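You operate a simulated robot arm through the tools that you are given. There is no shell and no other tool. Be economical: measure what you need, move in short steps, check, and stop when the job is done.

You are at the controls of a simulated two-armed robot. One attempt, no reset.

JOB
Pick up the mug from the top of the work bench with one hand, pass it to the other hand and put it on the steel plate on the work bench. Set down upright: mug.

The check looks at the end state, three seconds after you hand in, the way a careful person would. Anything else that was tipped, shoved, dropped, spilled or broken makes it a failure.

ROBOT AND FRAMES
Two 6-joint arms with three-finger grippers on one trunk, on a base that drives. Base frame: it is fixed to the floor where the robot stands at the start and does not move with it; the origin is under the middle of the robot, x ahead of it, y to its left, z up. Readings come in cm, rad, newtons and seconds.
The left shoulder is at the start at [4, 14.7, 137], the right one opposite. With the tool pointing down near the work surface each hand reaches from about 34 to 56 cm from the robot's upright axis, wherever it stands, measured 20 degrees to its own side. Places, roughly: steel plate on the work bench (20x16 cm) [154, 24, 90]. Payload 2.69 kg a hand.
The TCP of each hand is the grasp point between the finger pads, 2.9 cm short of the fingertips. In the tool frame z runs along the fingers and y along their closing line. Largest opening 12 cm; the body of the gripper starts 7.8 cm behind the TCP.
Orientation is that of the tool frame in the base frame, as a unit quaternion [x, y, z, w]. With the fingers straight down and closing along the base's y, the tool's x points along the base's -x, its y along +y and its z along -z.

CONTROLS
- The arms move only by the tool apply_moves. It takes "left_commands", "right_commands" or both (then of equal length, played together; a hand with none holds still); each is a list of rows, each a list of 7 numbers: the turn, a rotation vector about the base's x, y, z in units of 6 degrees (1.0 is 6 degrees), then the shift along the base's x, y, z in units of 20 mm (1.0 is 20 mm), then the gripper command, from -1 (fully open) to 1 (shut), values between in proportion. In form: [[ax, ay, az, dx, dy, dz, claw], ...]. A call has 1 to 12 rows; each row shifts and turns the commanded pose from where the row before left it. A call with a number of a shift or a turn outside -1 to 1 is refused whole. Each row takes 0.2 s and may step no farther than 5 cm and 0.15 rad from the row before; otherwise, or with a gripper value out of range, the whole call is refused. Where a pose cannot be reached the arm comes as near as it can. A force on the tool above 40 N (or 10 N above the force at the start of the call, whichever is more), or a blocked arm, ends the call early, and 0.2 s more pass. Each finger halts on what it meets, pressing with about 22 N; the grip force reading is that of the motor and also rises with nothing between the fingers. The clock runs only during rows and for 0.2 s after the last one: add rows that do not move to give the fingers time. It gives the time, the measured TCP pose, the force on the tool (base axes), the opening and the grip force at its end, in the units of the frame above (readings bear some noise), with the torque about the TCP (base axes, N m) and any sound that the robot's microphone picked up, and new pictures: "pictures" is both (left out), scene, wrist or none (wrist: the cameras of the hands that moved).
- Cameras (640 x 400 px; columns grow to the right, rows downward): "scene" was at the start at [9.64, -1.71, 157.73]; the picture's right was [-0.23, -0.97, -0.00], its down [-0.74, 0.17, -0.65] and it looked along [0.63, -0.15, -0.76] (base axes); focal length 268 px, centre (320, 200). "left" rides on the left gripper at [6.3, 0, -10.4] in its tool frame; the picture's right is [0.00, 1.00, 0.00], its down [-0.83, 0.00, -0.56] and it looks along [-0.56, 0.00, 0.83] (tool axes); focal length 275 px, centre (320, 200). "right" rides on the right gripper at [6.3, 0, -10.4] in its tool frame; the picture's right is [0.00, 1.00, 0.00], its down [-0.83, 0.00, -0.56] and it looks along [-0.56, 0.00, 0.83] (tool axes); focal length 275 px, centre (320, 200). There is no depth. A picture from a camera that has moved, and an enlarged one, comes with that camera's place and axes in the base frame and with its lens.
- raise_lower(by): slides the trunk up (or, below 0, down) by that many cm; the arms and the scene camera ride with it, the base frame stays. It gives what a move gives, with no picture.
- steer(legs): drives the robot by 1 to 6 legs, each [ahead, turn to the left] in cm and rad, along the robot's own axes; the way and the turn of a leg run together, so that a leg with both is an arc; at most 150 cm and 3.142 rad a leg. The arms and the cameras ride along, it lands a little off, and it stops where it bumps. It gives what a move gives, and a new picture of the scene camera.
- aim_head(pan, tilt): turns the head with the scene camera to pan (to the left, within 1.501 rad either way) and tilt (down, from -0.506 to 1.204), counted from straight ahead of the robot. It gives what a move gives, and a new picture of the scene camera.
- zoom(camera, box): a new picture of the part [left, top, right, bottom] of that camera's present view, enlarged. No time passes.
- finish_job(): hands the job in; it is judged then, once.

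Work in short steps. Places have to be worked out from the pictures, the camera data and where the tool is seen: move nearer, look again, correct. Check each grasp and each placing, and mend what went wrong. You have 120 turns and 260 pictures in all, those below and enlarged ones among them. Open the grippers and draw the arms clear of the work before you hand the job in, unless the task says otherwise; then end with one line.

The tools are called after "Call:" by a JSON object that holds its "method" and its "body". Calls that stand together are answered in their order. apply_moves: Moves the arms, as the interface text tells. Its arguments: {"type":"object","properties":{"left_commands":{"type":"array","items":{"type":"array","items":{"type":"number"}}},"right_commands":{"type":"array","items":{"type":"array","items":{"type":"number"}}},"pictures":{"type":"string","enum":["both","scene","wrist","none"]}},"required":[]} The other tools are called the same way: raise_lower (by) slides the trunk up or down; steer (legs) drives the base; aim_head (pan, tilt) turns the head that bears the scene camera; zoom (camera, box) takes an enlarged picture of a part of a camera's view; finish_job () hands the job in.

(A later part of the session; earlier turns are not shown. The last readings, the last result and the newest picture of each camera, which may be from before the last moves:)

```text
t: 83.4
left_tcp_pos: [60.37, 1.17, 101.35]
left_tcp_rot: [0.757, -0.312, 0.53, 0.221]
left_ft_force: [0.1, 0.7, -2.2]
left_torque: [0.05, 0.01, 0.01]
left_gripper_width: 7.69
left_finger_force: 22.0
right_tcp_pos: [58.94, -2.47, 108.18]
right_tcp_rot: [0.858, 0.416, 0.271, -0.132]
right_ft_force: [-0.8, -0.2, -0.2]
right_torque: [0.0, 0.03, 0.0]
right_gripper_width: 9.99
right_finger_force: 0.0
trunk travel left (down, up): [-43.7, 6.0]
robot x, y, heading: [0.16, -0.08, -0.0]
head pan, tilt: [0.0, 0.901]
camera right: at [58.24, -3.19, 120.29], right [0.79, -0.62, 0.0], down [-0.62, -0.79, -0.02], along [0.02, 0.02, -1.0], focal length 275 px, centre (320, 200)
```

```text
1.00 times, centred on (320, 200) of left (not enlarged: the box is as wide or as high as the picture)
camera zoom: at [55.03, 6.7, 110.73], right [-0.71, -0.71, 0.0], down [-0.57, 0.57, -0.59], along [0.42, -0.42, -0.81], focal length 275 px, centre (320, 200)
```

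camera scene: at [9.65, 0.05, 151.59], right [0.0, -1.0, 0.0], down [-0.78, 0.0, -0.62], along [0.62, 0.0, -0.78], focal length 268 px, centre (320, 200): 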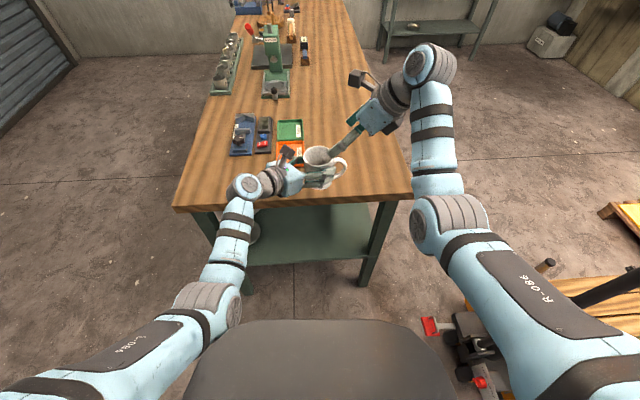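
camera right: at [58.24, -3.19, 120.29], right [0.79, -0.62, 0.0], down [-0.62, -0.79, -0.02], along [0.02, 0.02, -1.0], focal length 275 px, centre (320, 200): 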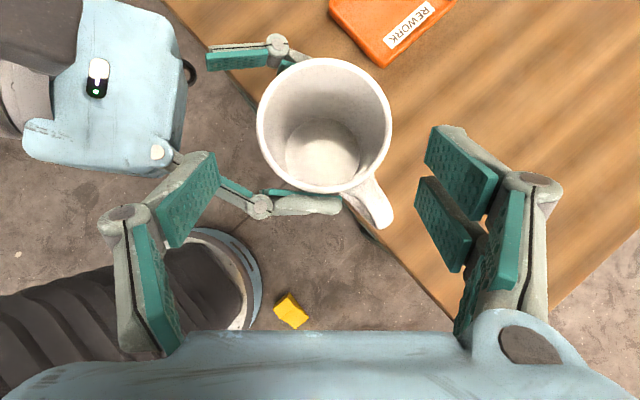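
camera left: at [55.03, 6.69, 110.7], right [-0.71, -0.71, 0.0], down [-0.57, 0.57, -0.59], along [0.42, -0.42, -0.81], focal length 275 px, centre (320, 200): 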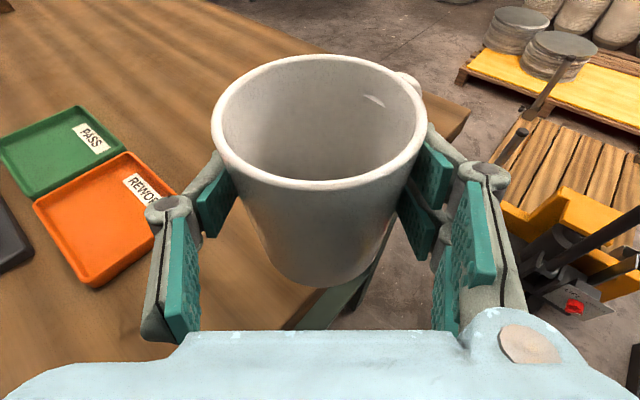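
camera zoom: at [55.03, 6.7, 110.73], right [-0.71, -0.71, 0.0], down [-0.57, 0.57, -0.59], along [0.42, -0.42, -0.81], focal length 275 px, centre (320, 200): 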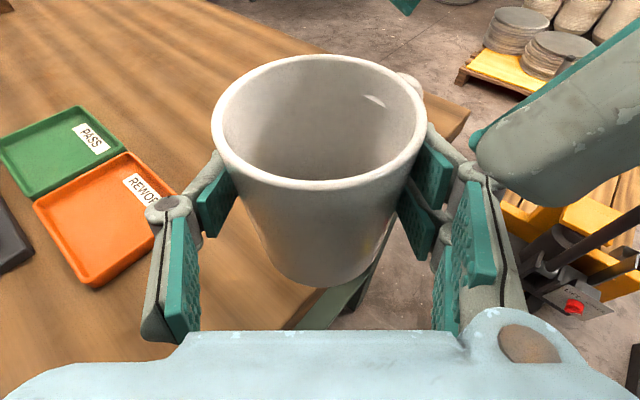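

Still aligned. I descend the last 6.3 cm along the tool axis to TCP z≈103.

Call:
{"method": "apply_moves", "body": {"right_commands": [[0, 0, 0, 0.2, 0.235, -0.43, -0.667], [0, 0, 0, 0.2, 0.235, -0.43, -0.667], [0, 0, 0, 0.2, 0.235, -0.43, -0.667], [0, 0, 0, 0, 0, 0, -0.667]], "pictures": "both"}}

Call:
{"method": "zoom", "body": {"camera": "left", "box": [0, 0, 640, 400]}}

```text
t: 84.4
left_tcp_pos: [60.54, 1.26, 101.28]
left_tcp_rot: [0.757, -0.312, 0.53, 0.22]
left_ft_force: [-3.8, -0.5, -6.7]
left_torque: [0.02, -0.34, 0.01]
left_gripper_width: 7.71
left_finger_force: 21.9
right_tcp_pos: [60.2, -1.21, 105.74]
right_tcp_rot: [0.857, 0.417, 0.272, -0.132]
right_ft_force: [2.6, -0.1, 3.6]
right_torque: [0.14, 0.2, -0.1]
right_gripper_width: 10.0
right_finger_force: 0.1
trunk travel left (down, up): [-43.7, 6.0]
robot x, y, heading: [-0.06, 0.28, -0.003]
head pan, tilt: [0.0, 0.901]
camera scene: at [9.65, 0.07, 151.59], right [0.0, -1.0, 0.0], down [-0.78, 0.0, -0.62], along [0.62, 0.0, -0.78], focal length 268 px, centre (320, 200)
camera right: at [59.55, -1.79, 117.81], right [0.79, -0.62, 0.0], down [-0.62, -0.79, -0.02], along [0.02, 0.02, -1.0], focal length 275 px, centre (320, 200)
```

scene: 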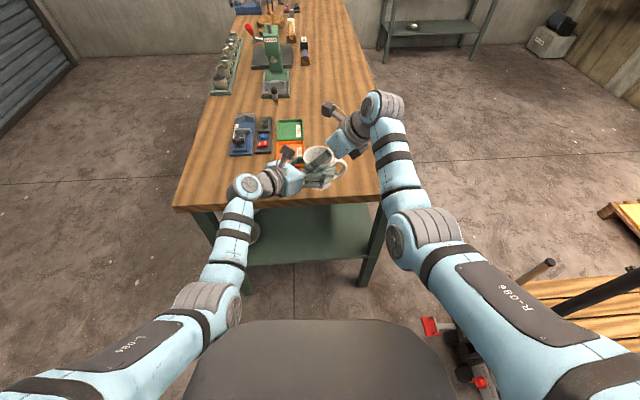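
right: 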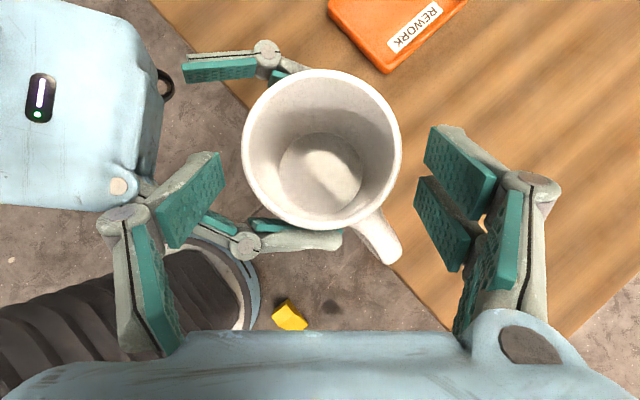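

```text
1.00 times, centred on (320, 200) of left (not enlarged: the box is as wide or as high as the picture)
camera zoom: at [55.03, 6.69, 110.7], right [-0.71, -0.71, 0.0], down [-0.57, 0.57, -0.59], along [0.42, -0.42, -0.81], focal length 275 px, centre (320, 200)
```

zoom: 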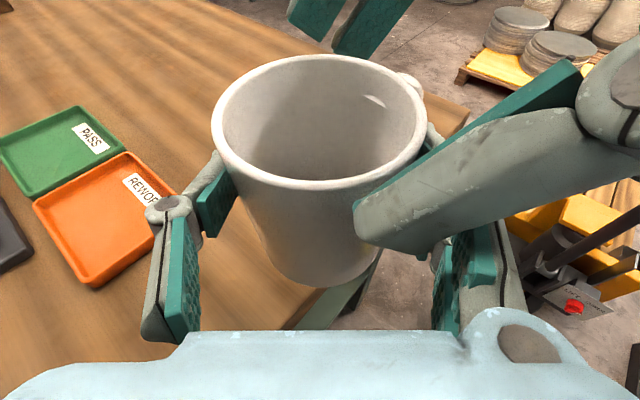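

Light contact: the right single finger touches the upper tine of the left hand. Better idea: grip the mug's far wall, with the single finger inside and the fork outside at azimuth -38°, far from the left hand and between handle and left finger. I back off and reposition with a narrower opening.

Call:
{"method": "apply_moves", "body": {"right_commands": [[0, 0, 0, -0.175, -0.225, 0.41, -0.667], [0, 0, 0, -0.175, -0.225, 0.41, -0.667], [0, 0, 0, -0.175, -0.225, 0.41, -0.667], [0, 0, 0, -0.175, -0.225, 0.41, -0.667], [0, 0, 0, -0.175, -0.225, 0.41, -0.667], [0, 0, 0, -0.175, -0.225, 0.41, -0.5], [0, 0, 0, 0.4, -0.2, 0, -0.2], [0, 0, 0, 0.4, -0.2, 0, 0.1], [0, 0, 0, 0.4, -0.2, 0, 0.167], [0, 0, 0, 0.4, -0.25, -0.3, 0.167], [0, 0, 0, 0, 0, 0, 0.167]], "pictures": "wrist"}}

Call:
{"method": "zoom", "body": {"camera": "left", "box": [0, 0, 640, 400]}}

```text
t: 86.8
left_tcp_pos: [60.56, 1.2, 101.31]
left_tcp_rot: [0.758, -0.312, 0.53, 0.22]
left_ft_force: [0.0, -0.2, -2.7]
left_torque: [0.04, 0.06, 0.0]
left_gripper_width: 7.71
left_finger_force: 22.4
right_tcp_pos: [61.29, -5.7, 110.07]
right_tcp_rot: [0.857, 0.416, 0.272, -0.132]
right_ft_force: [0.2, 0.0, -0.4]
right_torque: [-0.01, -0.02, 0.0]
right_gripper_width: 4.96
right_finger_force: 0.0
trunk travel left (down, up): [-43.7, 6.0]
robot x, y, heading: [0.0, -0.09, 0.002]
head pan, tilt: [0.0, 0.901]
camera right: at [60.57, -6.35, 122.21], right [0.79, -0.62, 0.0], down [-0.62, -0.79, -0.02], along [0.02, 0.02, -1.0], focal length 275 px, centre (320, 200)
```

right: 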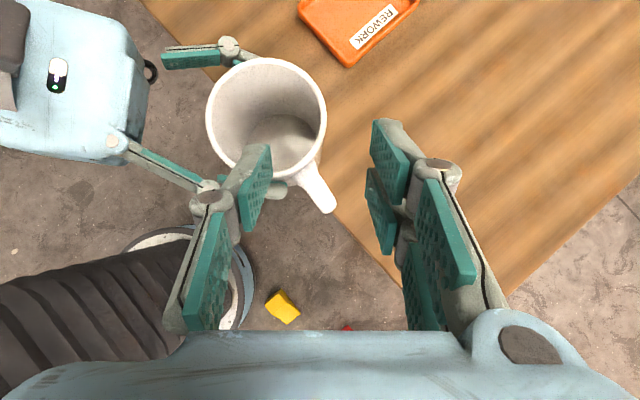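

```text
1.00 times, centred on (320, 200) of left (not enlarged: the box is as wide or as high as the picture)
camera zoom: at [55.04, 6.69, 110.72], right [-0.71, -0.71, 0.0], down [-0.57, 0.57, -0.59], along [0.42, -0.42, -0.81], focal length 275 px, centre (320, 200)
```

zoom: 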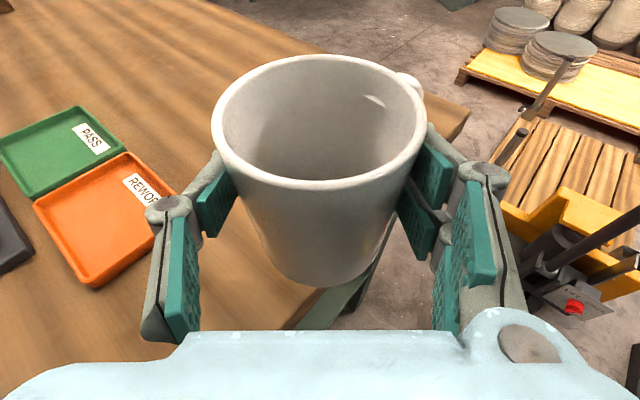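

The rim's right edge lines up with the jaw centre. I descend along the tool axis until the TCP is about 1.2 cm below the rim.

Call:
{"method": "apply_moves", "body": {"right_commands": [[0, 0, 0, 0.182, 0.231, -0.423, 0.167], [0, 0, 0, 0.182, 0.231, -0.423, 0.167], [0, 0, 0, 0.182, 0.231, -0.423, 0.167], [0, 0, 0, 0.182, 0.231, -0.423, 0.167], [0, 0, 0, 0.182, 0.231, -0.423, 0.167], [0, 0, 0, 0, 0, 0, 0.167]], "pictures": "wrist"}}

Call:
{"method": "zoom", "body": {"camera": "left", "box": [0, 0, 640, 400]}}

```text
t: 88.2
left_tcp_pos: [60.48, 1.24, 101.22]
left_tcp_rot: [0.758, -0.311, 0.53, 0.22]
left_ft_force: [0.5, -0.7, -2.0]
left_torque: [0.05, 0.05, -0.01]
left_gripper_width: 7.72
left_finger_force: 22.1
right_tcp_pos: [62.97, -3.45, 105.86]
right_tcp_rot: [0.857, 0.416, 0.272, -0.132]
right_ft_force: [0.0, 0.5, -0.3]
right_torque: [-0.03, -0.04, 0.04]
right_gripper_width: 4.98
right_finger_force: 0.1
trunk travel left (down, up): [-43.7, 6.0]
robot x, y, heading: [0.13, 0.03, 0.0]
head pan, tilt: [0.0, 0.901]
camera right: at [62.36, -3.99, 117.88], right [0.79, -0.62, 0.0], down [-0.62, -0.79, -0.02], along [0.02, 0.02, -1.0], focal length 275 px, centre (320, 200)
```

right: 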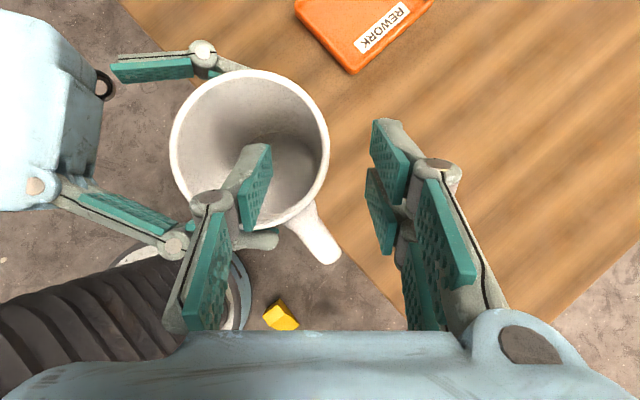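

```text
1.00 times, centred on (320, 200) of left (not enlarged: the box is as wide or as high as the picture)
camera zoom: at [55.03, 6.69, 110.72], right [-0.71, -0.71, 0.0], down [-0.57, 0.57, -0.59], along [0.42, -0.42, -0.81], focal length 275 px, centre (320, 200)
```

zoom: 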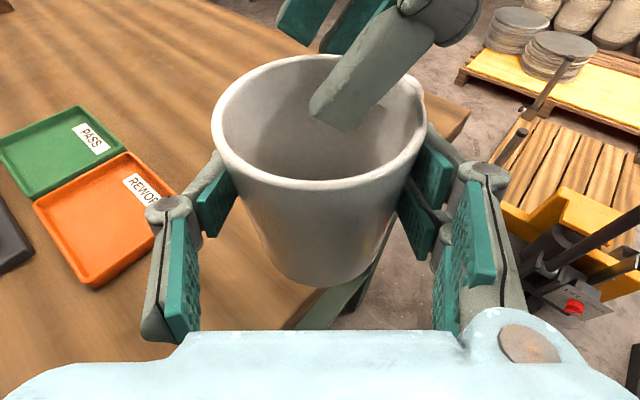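

The single finger is entering the mug and the fork is outside, with no contact. I continue 3 cm deeper.

Call:
{"method": "apply_moves", "body": {"right_commands": [[0, 0, 0, 0.182, 0.231, -0.423, 0.167], [0, 0, 0, 0.182, 0.231, -0.423, 0.167], [0, 0, 0, 0.182, 0.231, -0.423, 0.167], [0, 0, 0, 0.09, 0.115, -0.21, 0.167], [0, 0, 0, 0, 0, 0, 0.167]], "pictures": "wrist"}}

Call:
{"method": "zoom", "body": {"camera": "left", "box": [0, 0, 640, 400]}}

```text
t: 89.4
left_tcp_pos: [60.67, 1.2, 101.31]
left_tcp_rot: [0.758, -0.311, 0.53, 0.22]
left_ft_force: [-0.1, -0.4, -3.2]
left_torque: [0.04, 0.01, -0.01]
left_gripper_width: 7.71
left_finger_force: 22.1
right_tcp_pos: [63.6, -2.18, 102.97]
right_tcp_rot: [0.858, 0.416, 0.272, -0.132]
right_ft_force: [0.2, -0.6, -0.4]
right_torque: [0.02, 0.0, 0.03]
right_gripper_width: 5.02
right_finger_force: 0.0
right hand out of reach, approached as far as the arm can: row 3, 4
trunk travel left (down, up): [-43.7, 6.0]
robot x, y, heading: [0.13, 0.1, -0.002]
head pan, tilt: [0.0, 0.901]
camera right: at [62.97, -2.83, 115.04], right [0.79, -0.62, 0.0], down [-0.62, -0.79, -0.02], along [0.02, 0.02, -1.0], focal length 275 px, centre (320, 200)
```

right: 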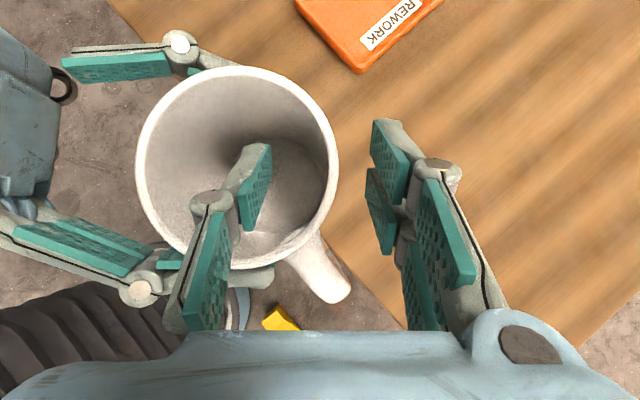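

```text
1.00 times, centred on (320, 200) of left (not enlarged: the box is as wide or as high as the picture)
camera zoom: at [55.04, 6.7, 110.72], right [-0.71, -0.71, 0.0], down [-0.57, 0.57, -0.59], along [0.42, -0.42, -0.81], focal length 275 px, centre (320, 200)
```

zoom: 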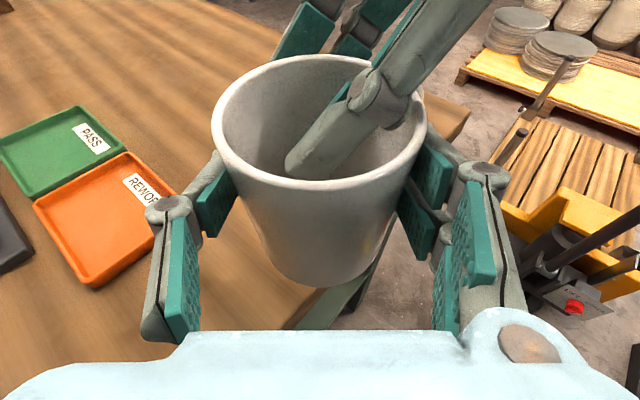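

The depth is good (TCP 1.5 cm below the rim) and the jaw centre is within 2–3 mm of the wall. I close the right jaws on the wall.

Call:
{"method": "apply_moves", "body": {"right_commands": [[0, 0, 0, 0, 0, 0, 0.4], [0, 0, 0, 0, 0, 0, 0.6], [0, 0, 0, 0, 0, 0, 0.8], [0, 0, 0, 0, 0, 0, 0.9], [0, 0, 0, 0, 0, 0, 1], [0, 0, 0, 0, 0, 0, 1], [0, 0, 0, 0, 0, 0, 1]], "pictures": "wrist"}}

Call:
{"method": "zoom", "body": {"camera": "left", "box": [0, 0, 640, 400]}}

```text
t: 91.0
left_tcp_pos: [60.53, 1.13, 101.31]
left_tcp_rot: [0.757, -0.312, 0.53, 0.22]
left_ft_force: [-3.9, -6.3, 0.2]
left_torque: [0.34, -0.05, 0.38]
left_gripper_width: 7.69
left_finger_force: 21.6
right_tcp_pos: [63.7, -2.17, 102.99]
right_tcp_rot: [0.857, 0.416, 0.272, -0.132]
right_ft_force: [3.4, 6.8, -1.2]
right_torque: [-0.28, -0.12, -0.67]
right_gripper_width: 1.36
right_finger_force: 22.5
trunk travel left (down, up): [-43.7, 6.0]
robot x, y, heading: [-0.32, 0.11, -0.001]
head pan, tilt: [0.0, 0.901]
camera right: at [62.97, -2.84, 115.03], right [0.79, -0.62, 0.0], down [-0.62, -0.79, -0.03], along [0.02, 0.02, -1.0], focal length 275 px, centre (320, 200)
```

right: 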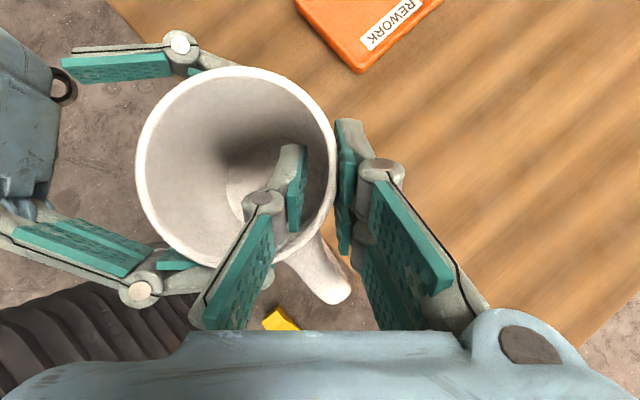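

```text
1.00 times, centred on (320, 200) of left (not enlarged: the box is as wide or as high as the picture)
camera zoom: at [55.03, 6.67, 110.74], right [-0.71, -0.71, 0.0], down [-0.57, 0.57, -0.59], along [0.42, -0.42, -0.81], focal length 275 px, centre (320, 200)
```

zoom: 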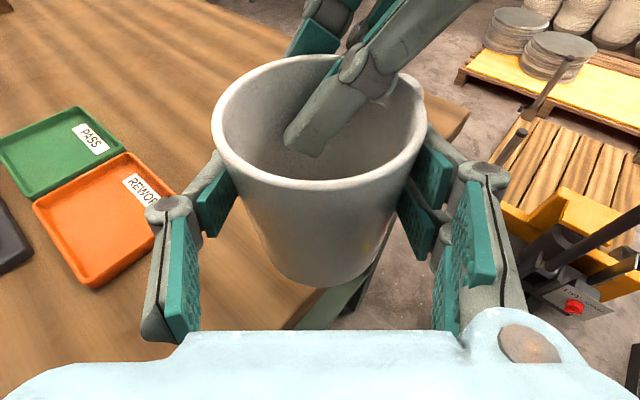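

The right grip is firm (1.36 cm, 22.5 N), with about 7 N of sideways pull between the hands. I ease the left hand 4 mm to relieve it and check.

Call:
{"method": "apply_moves", "body": {"left_commands": [[0, 0, 0, -0.04, -0.07, 0, 1], [0, 0, 0, -0.04, -0.07, 0, 1], [0, 0, 0, -0.04, -0.07, 0, 1], [0, 0, 0, 0, 0, 0, 1]], "right_commands": [[0, 0, 0, 0, 0, 0, 1], [0, 0, 0, 0, 0, 0, 1], [0, 0, 0, 0, 0, 0, 1], [0, 0, 0, 0, 0, 0, 1]], "pictures": "none"}}

```text
t: 92.0
left_tcp_pos: [60.33, 0.95, 101.18]
left_tcp_rot: [0.758, -0.311, 0.531, 0.219]
left_ft_force: [-7.1, 13.3, 0.1]
left_torque: [-0.14, -0.07, 0.46]
left_gripper_width: 7.74
left_finger_force: 21.7
right_tcp_pos: [63.68, -2.31, 102.92]
right_tcp_rot: [0.858, 0.416, 0.271, -0.13]
right_ft_force: [6.1, -13.3, 0.4]
right_torque: [-0.17, -0.13, -0.25]
right_gripper_width: 1.2
right_finger_force: 21.6
trunk travel left (down, up): [-43.7, 6.0]
robot x, y, heading: [-0.0, 0.15, -0.001]
head pan, tilt: [0.0, 0.901]
```

The sideways force reversed in y and grew in x, so I correct the left hand by (+5, +2.7) mm.

Call:
{"method": "apply_moves", "body": {"left_commands": [[0, 0, 0, 0.08, 0.045, 0, 1], [0, 0, 0, 0.08, 0.045, 0, 1], [0, 0, 0, 0.08, 0.045, 0, 1], [0, 0, 0, 0, 0, 0, 1]], "right_commands": [[0, 0, 0, 0, 0, 0, 1], [0, 0, 0, 0, 0, 0, 1], [0, 0, 0, 0, 0, 0, 1], [0, 0, 0, 0, 0, 0, 1]], "pictures": "none"}}

```text
t: 93.0
left_tcp_pos: [60.58, 0.92, 101.3]
left_tcp_rot: [0.758, -0.311, 0.53, 0.221]
left_ft_force: [-21.8, -12.1, 2.5]
left_torque: [0.15, -0.4, -0.42]
left_gripper_width: 7.69
left_finger_force: 22.4
right_tcp_pos: [63.58, -2.12, 103.0]
right_tcp_rot: [0.857, 0.416, 0.274, -0.133]
right_ft_force: [22.0, 13.5, -2.5]
right_torque: [-0.06, -0.13, -0.66]
right_gripper_width: 1.24
right_finger_force: 22.1
trunk travel left (down, up): [-43.7, 6.0]
robot x, y, heading: [-0.64, -0.3, 0.003]
head pan, tilt: [0.0, 0.901]
```

The forces fit a coupled stiffness; solving it puts the neutral point about (-3.6,+0.9) mm from here.

Call:
{"method": "apply_moves", "body": {"left_commands": [[0, 0, 0, -0.09, 0.02, 0, 1], [0, 0, 0, -0.09, 0.025, 0, 1], [0, 0, 0, 0, 0, 0, 1]], "right_commands": [[0, 0, 0, 0, 0, 0, 1], [0, 0, 0, 0, 0, 0, 1], [0, 0, 0, 0, 0, 0, 1]], "pictures": "none"}}

```text
t: 93.8
left_tcp_pos: [60.45, 1.17, 101.28]
left_tcp_rot: [0.757, -0.312, 0.53, 0.22]
left_ft_force: [6.1, -19.9, -5.6]
left_torque: [0.68, -0.02, 0.32]
left_gripper_width: 7.65
left_finger_force: 21.5
right_tcp_pos: [63.6, -2.3, 102.96]
right_tcp_rot: [0.858, 0.417, 0.27, -0.133]
right_ft_force: [-5.8, 20.2, 3.1]
right_torque: [-0.2, 0.22, -0.77]
right_gripper_width: 1.3
right_finger_force: 22.0
trunk travel left (down, up): [-43.7, 6.0]
robot x, y, heading: [0.09, -0.12, 0.0]
head pan, tilt: [0.0, 0.901]
```

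One more small nudge (y -2 mm), then I open the left jaws gradually.

Call:
{"method": "apply_moves", "body": {"left_commands": [[0, 0, 0, 0.02, -0.05, 0, 1], [0, 0, 0, 0.02, -0.05, 0, 1], [0, 0, 0, 0, 0, 0, 1]], "right_commands": [[0, 0, 0, 0, 0, 0, 1], [0, 0, 0, 0, 0, 0, 1], [0, 0, 0, 0, 0, 0, 1]], "pictures": "none"}}

```text
t: 94.6
left_tcp_pos: [60.46, 1.01, 101.41]
left_tcp_rot: [0.757, -0.311, 0.531, 0.22]
left_ft_force: [1.5, -8.8, 0.9]
left_torque: [0.04, -0.17, 0.41]
left_gripper_width: 7.62
left_finger_force: 21.7
right_tcp_pos: [63.61, -2.31, 103.0]
right_tcp_rot: [0.858, 0.416, 0.271, -0.132]
right_ft_force: [-1.0, 8.8, -2.1]
right_torque: [-0.01, 0.06, -0.64]
right_gripper_width: 1.26
right_finger_force: 22.2
trunk travel left (down, up): [-43.7, 6.0]
robot x, y, heading: [-0.26, -0.24, -0.003]
head pan, tilt: [0.0, 0.901]
```

The forces are low enough, so I open the left jaws slowly while the right holds.

Call:
{"method": "apply_moves", "body": {"left_commands": [[0, 0, 0, 0, 0, 0, 0], [0, 0, 0, 0, 0, 0, -0.26], [0, 0, 0, 0, 0, 0, -0.32], [0, 0, 0, 0, 0, 0, -0.4], [0, 0, 0, 0, 0, 0, -0.5], [0, 0, 0, 0, 0, 0, -0.65], [0, 0, 0, 0, 0, 0, -0.8], [0, 0, 0, 0, 0, 0, -0.8]], "right_commands": [[0, 0, 0, 0, 0, 0, 1], [0, 0, 0, 0, 0, 0, 1], [0, 0, 0, 0, 0, 0, 1], [0, 0, 0, 0, 0, 0, 1], [0, 0, 0, 0, 0, 0, 1], [0, 0, 0, 0, 0, 0, 1], [0, 0, 0, 0, 0, 0, 1], [0, 0, 0, 0, 0, 0, 1]], "pictures": "both"}}

```text
t: 96.4
left_tcp_pos: [60.46, 1.04, 101.2]
left_tcp_rot: [0.757, -0.312, 0.53, 0.22]
left_ft_force: [0.0, 0.5, -0.3]
left_torque: [-0.01, 0.01, 0.03]
left_gripper_width: 10.78
left_finger_force: 0.1
right_tcp_pos: [63.63, -2.17, 102.91]
right_tcp_rot: [0.857, 0.416, 0.272, -0.133]
right_ft_force: [0.0, 0.8, 0.5]
right_torque: [-0.05, -0.08, 0.0]
right_gripper_width: 1.03
right_finger_force: 21.9
trunk travel left (down, up): [-43.7, 6.0]
robot x, y, heading: [-0.17, -0.17, 0.001]
head pan, tilt: [0.0, 0.901]
camera scene: at [9.66, 0.07, 151.59], right [0.0, -1.0, 0.0], down [-0.78, 0.0, -0.62], along [0.62, 0.0, -0.78], focal length 268 px, centre (320, 200)
camera right: at [62.96, -2.84, 115.03], right [0.79, -0.62, 0.0], down [-0.62, -0.79, -0.02], along [0.02, 0.02, -1.0], focal length 275 px, centre (320, 200)
camera left: at [54.94, 6.39, 110.75], right [-0.71, -0.71, 0.0], down [-0.57, 0.57, -0.59], along [0.42, -0.42, -0.81], focal length 275 px, centre (320, 200)
```

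scene: 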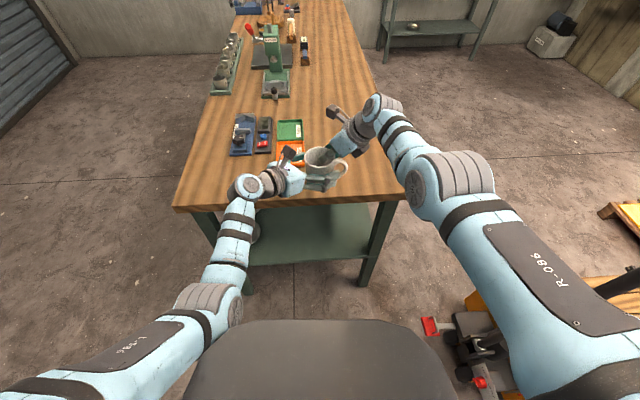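
right: 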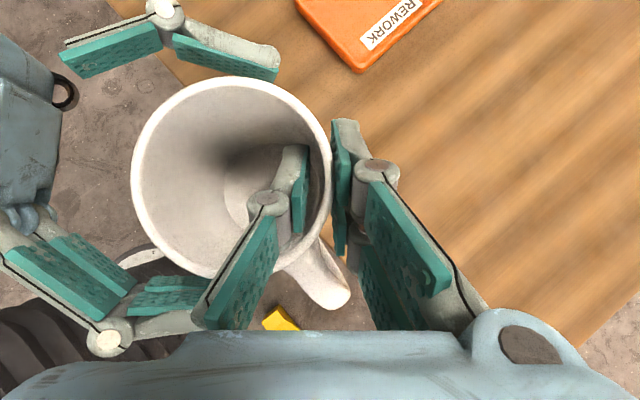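
left: 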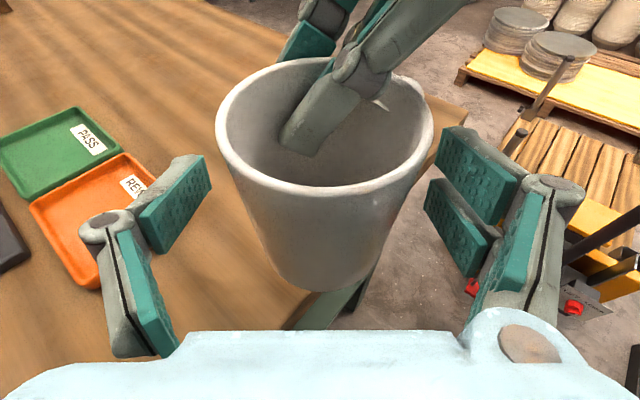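

Handover done: the right hand alone holds the mug. I withdraw the left hand straight back along its approach line.

Call:
{"method": "apply_moves", "body": {"left_commands": [[0, 0, 0, -0.3, 0.3, 0, -0.9], [0, 0, 0, -0.4, 0.4, 0, -0.9], [0, 0, 0, -0.4, 0.4, 0, -0.9], [0, 0, 0, -0.4, 0.4, 0, -0.9], [0, 0, 0, -0.4, 0.4, 0, -0.9], [0, 0, 0, -0.4, 0.4, 0, -0.9], [0, 0, 0, -0.4, 0.4, 0, -0.9], [0, 0, 0, -0.4, 0.4, 0, -0.9], [0, 0, 0, -0.4, 0.4, 0, -0.9], [0, 0, 0, -0.4, 0.4, 0, -0.9], [0, 0, 0, 0, 0, 0, -0.9]], "pictures": "both"}}

Call:
{"method": "zoom", "body": {"camera": "scene", "box": [240, 90, 400, 190]}}

```text
t: 98.8
left_tcp_pos: [52.72, 8.86, 101.25]
left_tcp_rot: [0.757, -0.312, 0.53, 0.22]
left_ft_force: [-0.3, 0.4, 0.3]
left_torque: [-0.01, -0.01, 0.02]
left_gripper_width: 11.42
left_finger_force: 0.1
right_tcp_pos: [63.56, -2.22, 102.97]
right_tcp_rot: [0.857, 0.416, 0.272, -0.132]
right_ft_force: [-1.0, -0.7, -0.4]
right_torque: [-0.05, -0.09, 0.0]
right_gripper_width: 1.02
right_finger_force: 22.4
trunk travel left (down, up): [-43.7, 6.0]
robot x, y, heading: [-0.44, -0.25, 0.0]
head pan, tilt: [0.0, 0.901]
camera scene: at [9.66, 0.07, 151.59], right [0.0, -1.0, 0.0], down [-0.78, 0.0, -0.62], along [0.62, 0.0, -0.78], focal length 268 px, centre (320, 200)
camera left: at [47.19, 14.21, 110.72], right [-0.71, -0.71, 0.0], down [-0.57, 0.57, -0.59], along [0.42, -0.42, -0.81], focal length 275 px, centre (320, 200)
```

scene: 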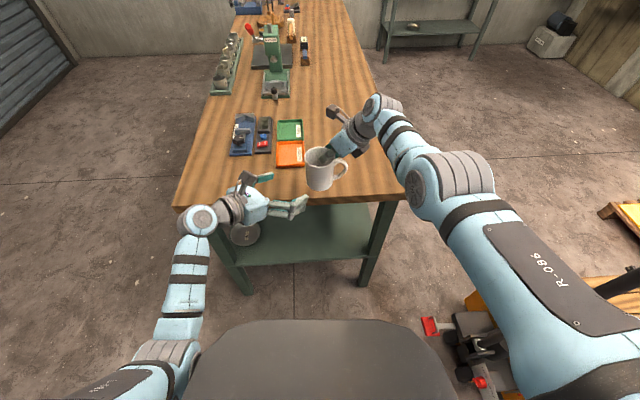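
left: 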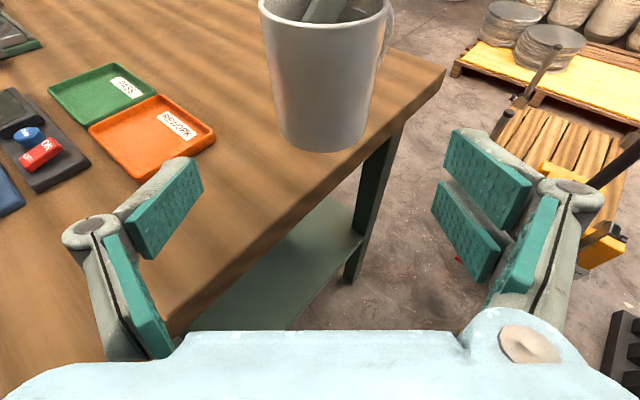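

```text
4.00 times, centred on (320, 140) of scene
camera zoom: at [9.66, 0.07, 151.59], right [0.0, -1.0, 0.0], down [-0.78, 0.0, -0.62], along [0.62, 0.0, -0.78], focal length 1073 px, centre (320, 440)
```

zoom: 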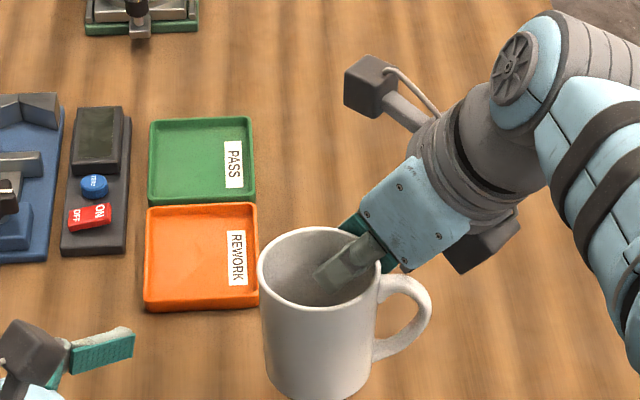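

The mug hangs upright from the right hand. I raise the trunk fully, then turn left in place and start driving around to the bench's left side in stages.

Call:
{"method": "raise_lower", "body": {"by": 6}}

Call:
{"method": "steer", "body": {"legs": [[0, 0.6]]}}

```text
t: 99.8
left_tcp_pos: [52.76, 8.73, 107.16]
left_tcp_rot: [0.757, -0.312, 0.53, 0.22]
left_ft_force: [0.1, 0.1, -0.7]
left_torque: [-0.03, -0.02, -0.04]
left_gripper_width: 11.4
left_finger_force: 0.1
right_tcp_pos: [63.65, -2.1, 108.88]
right_tcp_rot: [0.857, 0.417, 0.271, -0.132]
right_ft_force: [0.3, -0.3, -3.3]
right_torque: [-0.03, -0.09, 0.02]
right_gripper_width: 1.02
right_finger_force: 22.8
trunk travel left (down, up): [-49.7, 0.0]
robot x, y, heading: [0.07, 0.06, 0.0]
head pan, tilt: [0.0, 0.901]
```

```text
t: 101.9
left_tcp_pos: [38.58, 36.98, 107.17]
left_tcp_rot: [0.816, -0.074, 0.571, 0.053]
left_ft_force: [-0.1, -0.2, 0.0]
left_torque: [-0.01, -0.01, -0.01]
left_gripper_width: 11.4
left_finger_force: 0.1
right_tcp_pos: [53.66, 34.04, 108.74]
right_tcp_rot: [0.697, 0.651, 0.22, -0.207]
right_ft_force: [0.8, -0.4, -3.3]
right_torque: [0.03, -0.06, 0.02]
right_gripper_width: 1.03
right_finger_force: 22.3
trunk travel left (down, up): [-49.7, 0.0]
robot x, y, heading: [-0.3, -0.02, 0.598]
head pan, tilt: [0.0, 0.901]
camera scene: at [8.03, 5.46, 157.48], right [0.56, -0.83, 0.0], down [-0.65, -0.44, -0.62], along [0.51, 0.35, -0.78], focal length 268 px, centre (320, 200)
```

scene: 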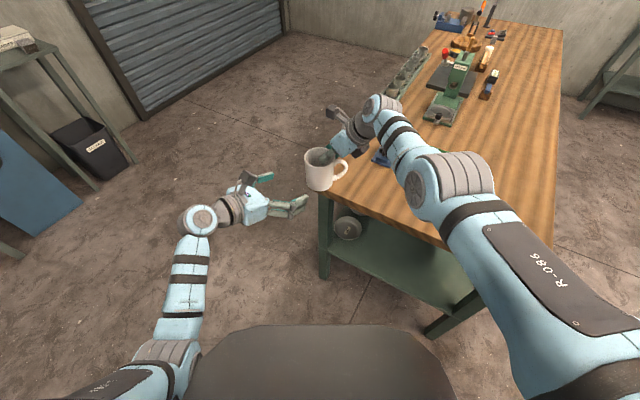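

Smooth, and the mug is steady. The floor to the left is clear for over 2 m. I continue: turn further left, drive 100 cm, then turn back parallel to the bench.

Call:
{"method": "steer", "body": {"legs": [[0, 1.15], [102, 0]]}}

Call:
{"method": "steer", "body": {"legs": [[0, -1.75]]}}

```text
t: 110.1
left_tcp_pos: [-36.89, 152.69, 107.25]
left_tcp_rot: [0.725, 0.38, 0.51, -0.266]
left_ft_force: [-0.6, 0.1, 0.1]
left_torque: [-0.01, 0.0, 0.01]
left_gripper_width: 11.4
left_finger_force: 0.2
right_tcp_pos: [-27.75, 165.28, 108.81]
right_tcp_rot: [0.231, 0.925, 0.073, -0.293]
right_ft_force: [0.3, 0.5, -3.3]
right_torque: [0.11, -0.03, 0.0]
right_gripper_width: 1.0
right_finger_force: 21.6
trunk travel left (down, up): [-49.7, 0.0]
robot x, y, heading: [-19.16, 102.61, 1.749]
head pan, tilt: [0.0, 0.901]
camera scene: at [-20.48, 111.81, 157.49], right [0.98, 0.18, 0.0], down [0.14, -0.77, -0.62], along [-0.11, 0.61, -0.78], focal length 268 px, centre (320, 200)
```

scene: 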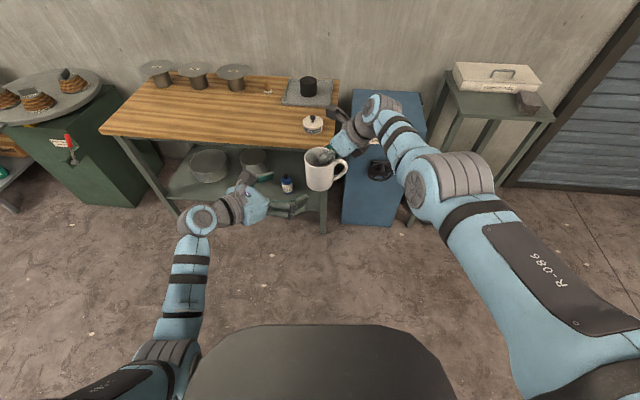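

```text
t: 114.7
left_tcp_pos: [33.83, 112.03, 107.13]
left_tcp_rot: [0.76, -0.306, 0.531, 0.216]
left_ft_force: [0.4, -0.4, -0.7]
left_torque: [0.05, -0.02, -0.01]
left_gripper_width: 11.4
left_finger_force: 0.0
right_tcp_pos: [44.79, 101.17, 108.82]
right_tcp_rot: [0.855, 0.422, 0.27, -0.134]
right_ft_force: [-0.1, -0.8, -2.9]
right_torque: [-0.06, -0.1, 0.0]
right_gripper_width: 1.01
right_finger_force: 21.9
trunk travel left (down, up): [-49.7, 0.0]
robot x, y, heading: [-18.84, 102.19, 0.017]
head pan, tilt: [0.0, 0.901]
camera scene: at [-9.15, 102.66, 157.48], right [0.02, -1.0, 0.0], down [-0.78, -0.01, -0.62], along [0.62, 0.01, -0.78], focal length 268 px, centre (320, 200)
```

scene: 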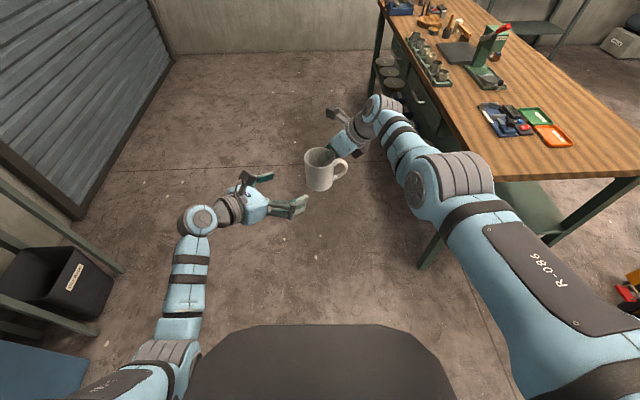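

I'm parallel to the bench now, with cylindrical items and drawers visible under its left side. I drive ahead 110 cm and look at that side.

Call:
{"method": "steer", "body": {"legs": [[110, 0]]}}

Call:
{"method": "aim_head", "body": {"pan": -0.7, "tilt": 0.6}}

```text
t: 120.3
left_tcp_pos: [143.43, 112.27, 107.23]
left_tcp_rot: [0.757, -0.311, 0.53, 0.219]
left_ft_force: [0.3, 0.2, 0.3]
left_torque: [0.02, 0.0, 0.0]
left_gripper_width: 11.41
left_finger_force: 0.1
right_tcp_pos: [154.39, 101.29, 108.77]
right_tcp_rot: [0.857, 0.418, 0.271, -0.132]
right_ft_force: [-0.2, -0.4, -3.2]
right_torque: [-0.03, -0.06, 0.01]
right_gripper_width: 1.02
right_finger_force: 21.6
trunk travel left (down, up): [-49.7, 0.0]
robot x, y, heading: [90.76, 103.31, -0.0]
head pan, tilt: [0.0, 0.901]
camera scene: at [100.42, 103.44, 157.49], right [0.0, -1.0, 0.0], down [-0.78, 0.0, -0.62], along [0.62, 0.0, -0.78], focal length 268 px, centre (320, 200)
```

scene: 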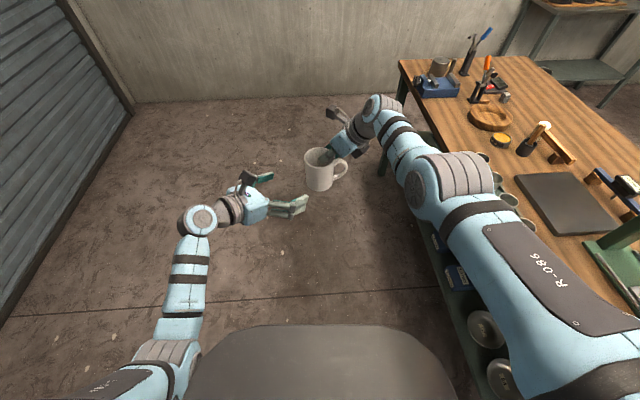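

```text
t: 121.4
left_tcp_pos: [143.6, 112.35, 107.12]
left_tcp_rot: [0.758, -0.31, 0.53, 0.219]
left_ft_force: [-0.3, -0.8, 0.0]
left_torque: [0.03, -0.01, 0.0]
left_gripper_width: 11.42
left_finger_force: 0.1
right_tcp_pos: [154.49, 101.25, 108.74]
right_tcp_rot: [0.857, 0.417, 0.271, -0.133]
right_ft_force: [-0.3, 0.0, -2.7]
right_torque: [-0.1, -0.03, 0.04]
right_gripper_width: 1.0
right_finger_force: 22.1
trunk travel left (down, up): [-49.7, 0.0]
robot x, y, heading: [90.87, 102.95, -0.002]
head pan, tilt: [-0.7, 0.6]
camera scene: at [99.82, 97.76, 159.96], right [-0.64, -0.77, 0.0], down [-0.43, 0.36, -0.82], along [0.63, -0.53, -0.57], focal length 268 px, centre (320, 200)
```

scene: 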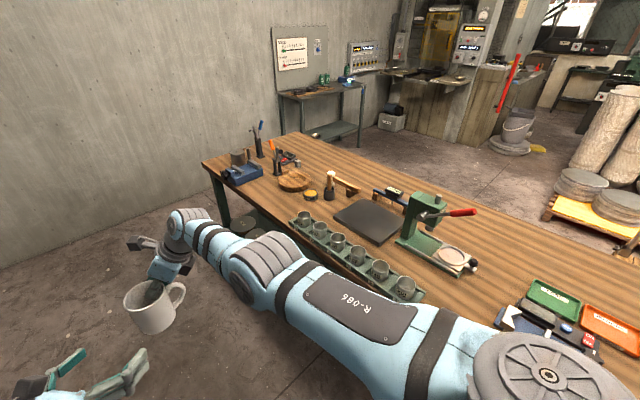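

The plate is confirmed at about (153–154, 25), with a rack of cups between it and the bench's left edge (y≈48 here); the press is at x≈131. I go to about (153,119) and then turn to face the bench, keeping well clear of the vice.

Call:
{"method": "steer", "body": {"legs": [[0, 0.25], [64, 0]]}}

Call:
{"method": "steer", "body": {"legs": [[0, -1.786]]}}

Call:
{"method": "aim_head", "body": {"pan": 0, "tilt": 0.75}}

```text
t: 125.8
left_tcp_pos: [201.17, 140.29, 107.26]
left_tcp_rot: [0.79, -0.216, 0.554, 0.152]
left_ft_force: [0.4, 0.2, 0.0]
left_torque: [-0.02, 0.03, 0.02]
left_gripper_width: 11.39
left_finger_force: 0.1
right_tcp_pos: [214.33, 132.22, 108.91]
right_tcp_rot: [0.8, 0.519, 0.253, -0.164]
right_ft_force: [-0.6, 0.0, -3.3]
right_torque: [-0.03, -0.09, -0.03]
right_gripper_width: 1.02
right_finger_force: 21.5
trunk travel left (down, up): [-49.7, 0.0]
robot x, y, heading: [152.37, 118.88, 0.248]
head pan, tilt: [-0.7, 0.6]
camera scene: at [162.1, 115.64, 159.98], right [-0.44, -0.9, 0.0], down [-0.51, 0.25, -0.83], along [0.74, -0.36, -0.56], focal length 268 px, centre (320, 200)
```

scene: 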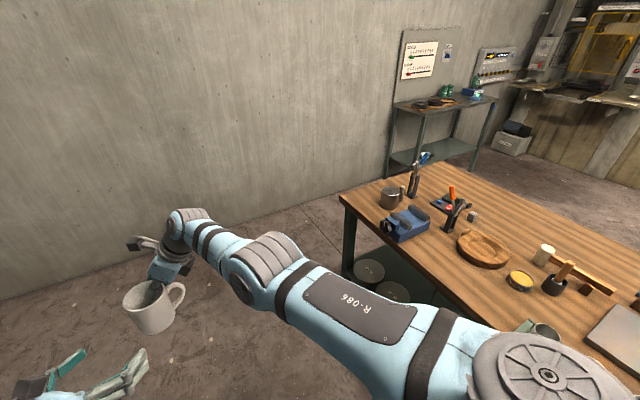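

```text
t: 130.6
left_tcp_pos: [161.13, 66.24, 107.17]
left_tcp_rot: [-0.316, 0.755, -0.22, -0.531]
left_ft_force: [-0.5, -0.3, 0.1]
left_torque: [0.0, -0.02, 0.0]
left_gripper_width: 11.39
left_finger_force: 0.0
right_tcp_pos: [150.12, 55.37, 108.75]
right_tcp_rot: [0.901, -0.311, 0.286, 0.098]
right_ft_force: [0.7, 0.0, -3.4]
right_torque: [-0.08, 0.06, 0.02]
right_gripper_width: 1.02
right_finger_force: 21.8
trunk travel left (down, up): [-49.7, 0.0]
robot x, y, heading: [152.05, 118.8, -1.572]
head pan, tilt: [-0.7, 0.6]
camera scene: at [146.72, 110.18, 159.96], right [-0.77, 0.64, 0.0], down [0.36, 0.43, -0.82], along [-0.53, -0.63, -0.57], focal length 268 px, centre (320, 200)
```

scene: 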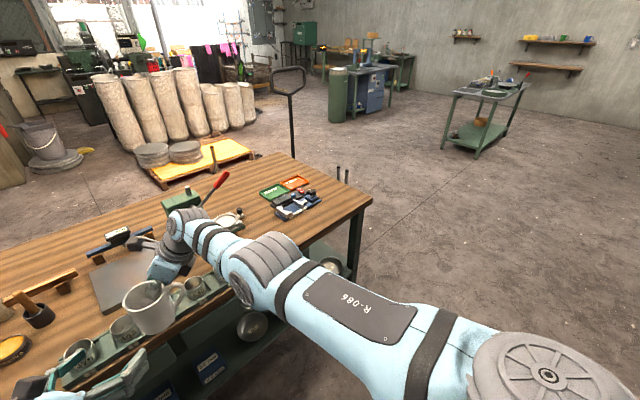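

```text
t: 131.7
left_tcp_pos: [160.99, 66.09, 107.14]
left_tcp_rot: [-0.315, 0.756, -0.22, -0.53]
left_ft_force: [-0.4, 0.1, 0.9]
left_torque: [0.03, 0.01, -0.01]
left_gripper_width: 11.39
left_finger_force: 0.0
right_tcp_pos: [150.15, 55.32, 108.81]
right_tcp_rot: [0.901, -0.312, 0.285, 0.098]
right_ft_force: [1.0, 0.0, -3.6]
right_torque: [-0.08, 0.03, -0.01]
right_gripper_width: 1.0
right_finger_force: 21.9
trunk travel left (down, up): [-49.7, 0.0]
robot x, y, heading: [152.04, 119.06, -1.575]
head pan, tilt: [0.0, 0.75]
camera scene: at [152.36, 108.66, 158.68], right [-1.0, 0.0, 0.0], down [0.0, 0.68, -0.73], along [0.0, -0.73, -0.68], focal length 268 px, centre (320, 200)
```

scene: 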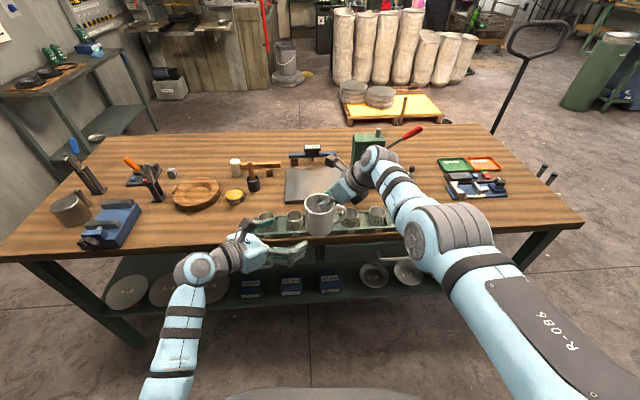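

I'm facing the bench now. I zoom on the plate, the rack and the mug to plan the approach.

Call:
{"method": "zoom", "body": {"camera": "scene", "box": [230, 130, 430, 255]}}

```text
3.20 times, centred on (330, 192) of scene
camera zoom: at [152.36, 108.66, 158.68], right [-1.0, 0.0, 0.0], down [0.0, 0.68, -0.73], along [0.0, -0.73, -0.68], focal length 858 px, centre (288, 224)
```

zoom: 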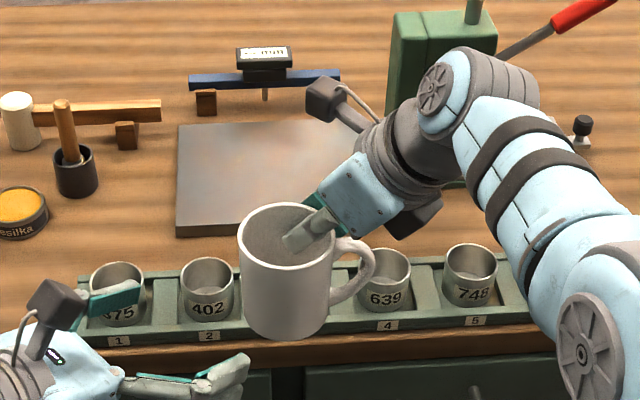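

Plate spans roughly x 144–166, y 17–36.5; the bench edge is at y≈53. To gain reach I yaw the right hand about 30° so it points more straight ahead, still over the floor side, while moving the left hand up and outward.

Call:
{"method": "apply_moves", "body": {"right_commands": [[0, 0, -0.5, 0, 0, 0, 1], [0, 0, -0.7, 0, 0, 0, 1], [0, 0, -0.7, 0, 0, 0, 1], [0, 0, -0.7, 0, 0, 0, 1], [0, 0, -0.7, 0, 0, 0, 1], [0, 0, -0.7, 0, 0, 0, 1], [0, 0, -0.5, 0, 0, 0, 1], [0, 0, 0, 0, 0, 0, 1]], "left_commands": [[0, 0, 0, 0.7, 0.3, 0.5, -0.9], [0, 0, 0, 0.7, 0.3, 0.5, -0.9], [0, 0, 0, 0.7, 0.3, 0.5, -0.9], [0, 0, 0, 0.7, 0.3, 0.5, -0.9], [0, 0, 0, 0.7, 0.3, 0.5, -0.9], [0, 0, 0, 0.7, 0.3, 0.5, -0.9], [0, 0, 0, 0.7, 0.3, 0.5, -0.9], [0, 0, 0, 0, 0, 0, -0.9]], "pictures": "scene"}}

```text
t: 133.4
left_tcp_pos: [170.76, 70.43, 114.26]
left_tcp_rot: [-0.315, 0.756, -0.219, -0.53]
left_ft_force: [-0.3, 0.5, 0.6]
left_torque: [-0.04, 0.01, 0.0]
left_gripper_width: 11.39
left_finger_force: 0.1
right_tcp_pos: [150.63, 53.15, 108.37]
right_tcp_rot: [0.804, -0.514, 0.253, 0.161]
right_ft_force: [0.1, -0.3, -2.7]
right_torque: [-0.05, 0.08, -0.02]
right_gripper_width: 0.98
right_finger_force: 21.7
right hand out of reach, approached as far as the arm can: row 2, 3, 4, 5, 7
trunk travel left (down, up): [-49.7, 0.0]
robot x, y, heading: [152.36, 118.99, -1.575]
head pan, tilt: [0.0, 0.75]
camera scene: at [152.38, 108.65, 158.67], right [-1.0, 0.0, 0.0], down [0.0, 0.68, -0.73], along [0.0, -0.73, -0.68], focal length 268 px, centre (320, 200)
```

scene: 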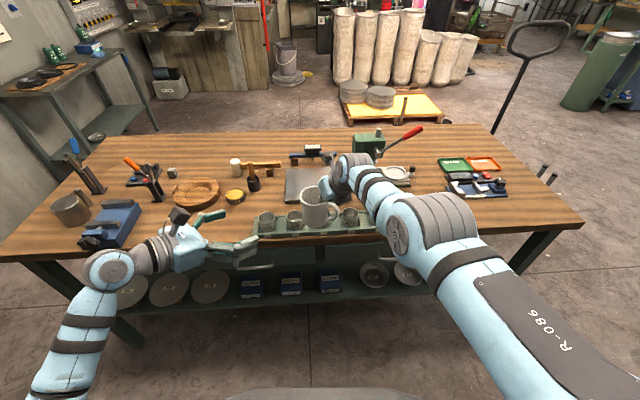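

The right hand kept its tilt and reaches further; the mug is now near (154,54), bottom at about 102.4. The cup tops are near z 99, so I lift the hand 4 cm for clearance before driving in.

Call:
{"method": "apply_moves", "body": {"right_commands": [[0, 0, 0, 0, 0, 0.5, 1], [0, 0, 0, 0, 0, 0.5, 1], [0, 0, 0, 0, 0, 0.5, 1], [0, 0, 0, 0, 0, 0.5, 1], [0, 0, 0, 0, 0, 0, 1]], "pictures": "wrist"}}

```text
t: 134.7
left_tcp_pos: [170.9, 70.4, 114.34]
left_tcp_rot: [-0.317, 0.755, -0.22, -0.53]
left_ft_force: [0.0, 0.3, -0.1]
left_torque: [0.0, -0.01, 0.0]
left_gripper_width: 11.39
left_finger_force: 0.1
right_tcp_pos: [150.9, 52.63, 112.38]
right_tcp_rot: [0.803, -0.514, 0.253, 0.161]
right_ft_force: [-0.9, 0.6, -3.0]
right_torque: [0.0, 0.07, 0.01]
right_gripper_width: 1.02
right_finger_force: 22.3
right hand out of reach, approached as far as the arm can: row 2
trunk travel left (down, up): [-49.7, 0.0]
robot x, y, heading: [152.09, 119.01, -1.572]
head pan, tilt: [0.0, 0.75]
camera right: at [150.41, 53.32, 124.35], right [-0.91, -0.42, 0.0], down [-0.42, 0.91, -0.02], along [0.01, -0.02, -1.0], focal length 275 px, centre (320, 200)
```

right: 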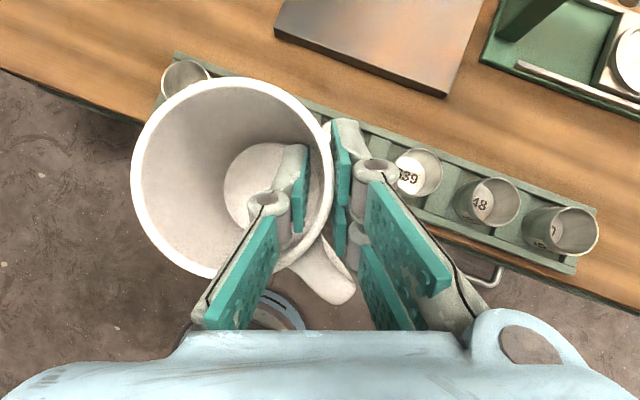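

From the down-looking wrist view, the plate's front edge runs (164,36)–(142,35) and the mug is at (153.9,53.8). I drive in 20 cm first, then check.

Call:
{"method": "steer", "body": {"legs": [[20, 0]]}}

Call:
{"method": "zoom", "body": {"camera": "right", "box": [0, 0, 640, 400]}}

```text
t: 136.2
left_tcp_pos: [170.83, 50.95, 114.52]
left_tcp_rot: [-0.314, 0.755, -0.221, -0.531]
left_ft_force: [0.7, 0.7, 0.8]
left_torque: [0.02, 0.0, 0.03]
left_gripper_width: 11.41
left_finger_force: 0.1
right_tcp_pos: [150.89, 33.16, 112.63]
right_tcp_rot: [0.803, -0.513, 0.255, 0.164]
right_ft_force: [0.4, 0.4, -2.7]
right_torque: [-0.11, 0.09, -0.02]
right_gripper_width: 1.0
right_finger_force: 22.2
trunk travel left (down, up): [-49.7, 0.0]
robot x, y, heading: [152.63, 98.93, -1.568]
head pan, tilt: [0.0, 0.75]
camera scene: at [152.39, 89.33, 158.72], right [-1.0, 0.0, 0.0], down [0.0, 0.68, -0.73], along [0.0, -0.73, -0.68], focal length 268 px, centre (320, 200)
```

scene: 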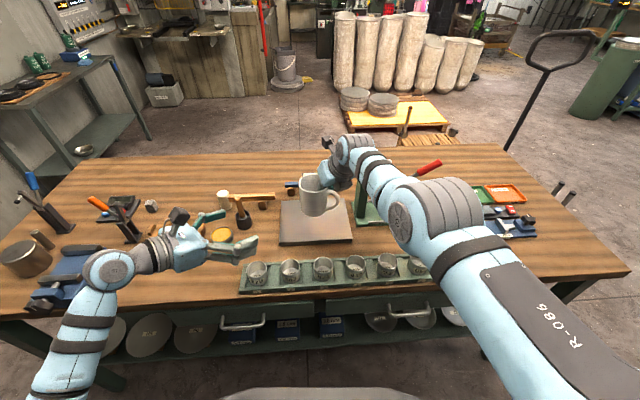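

```text
1.00 times, centred on (320, 200) of right (not enlarged: the box is as wide or as high as the picture)
camera zoom: at [150.39, 33.85, 124.61], right [-0.91, -0.42, 0.0], down [-0.42, 0.91, -0.03], along [0.01, -0.02, -1.0], focal length 275 px, centre (320, 200)
```

zoom: 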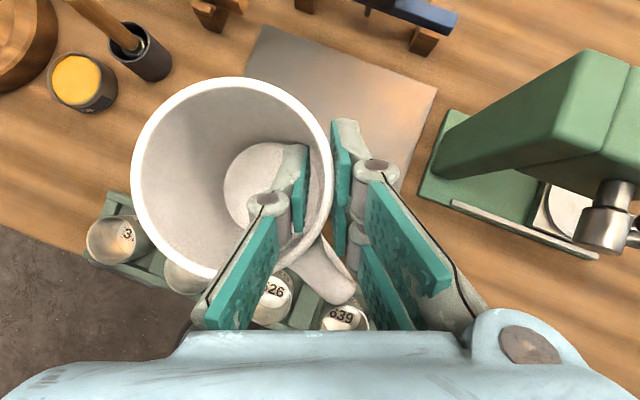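

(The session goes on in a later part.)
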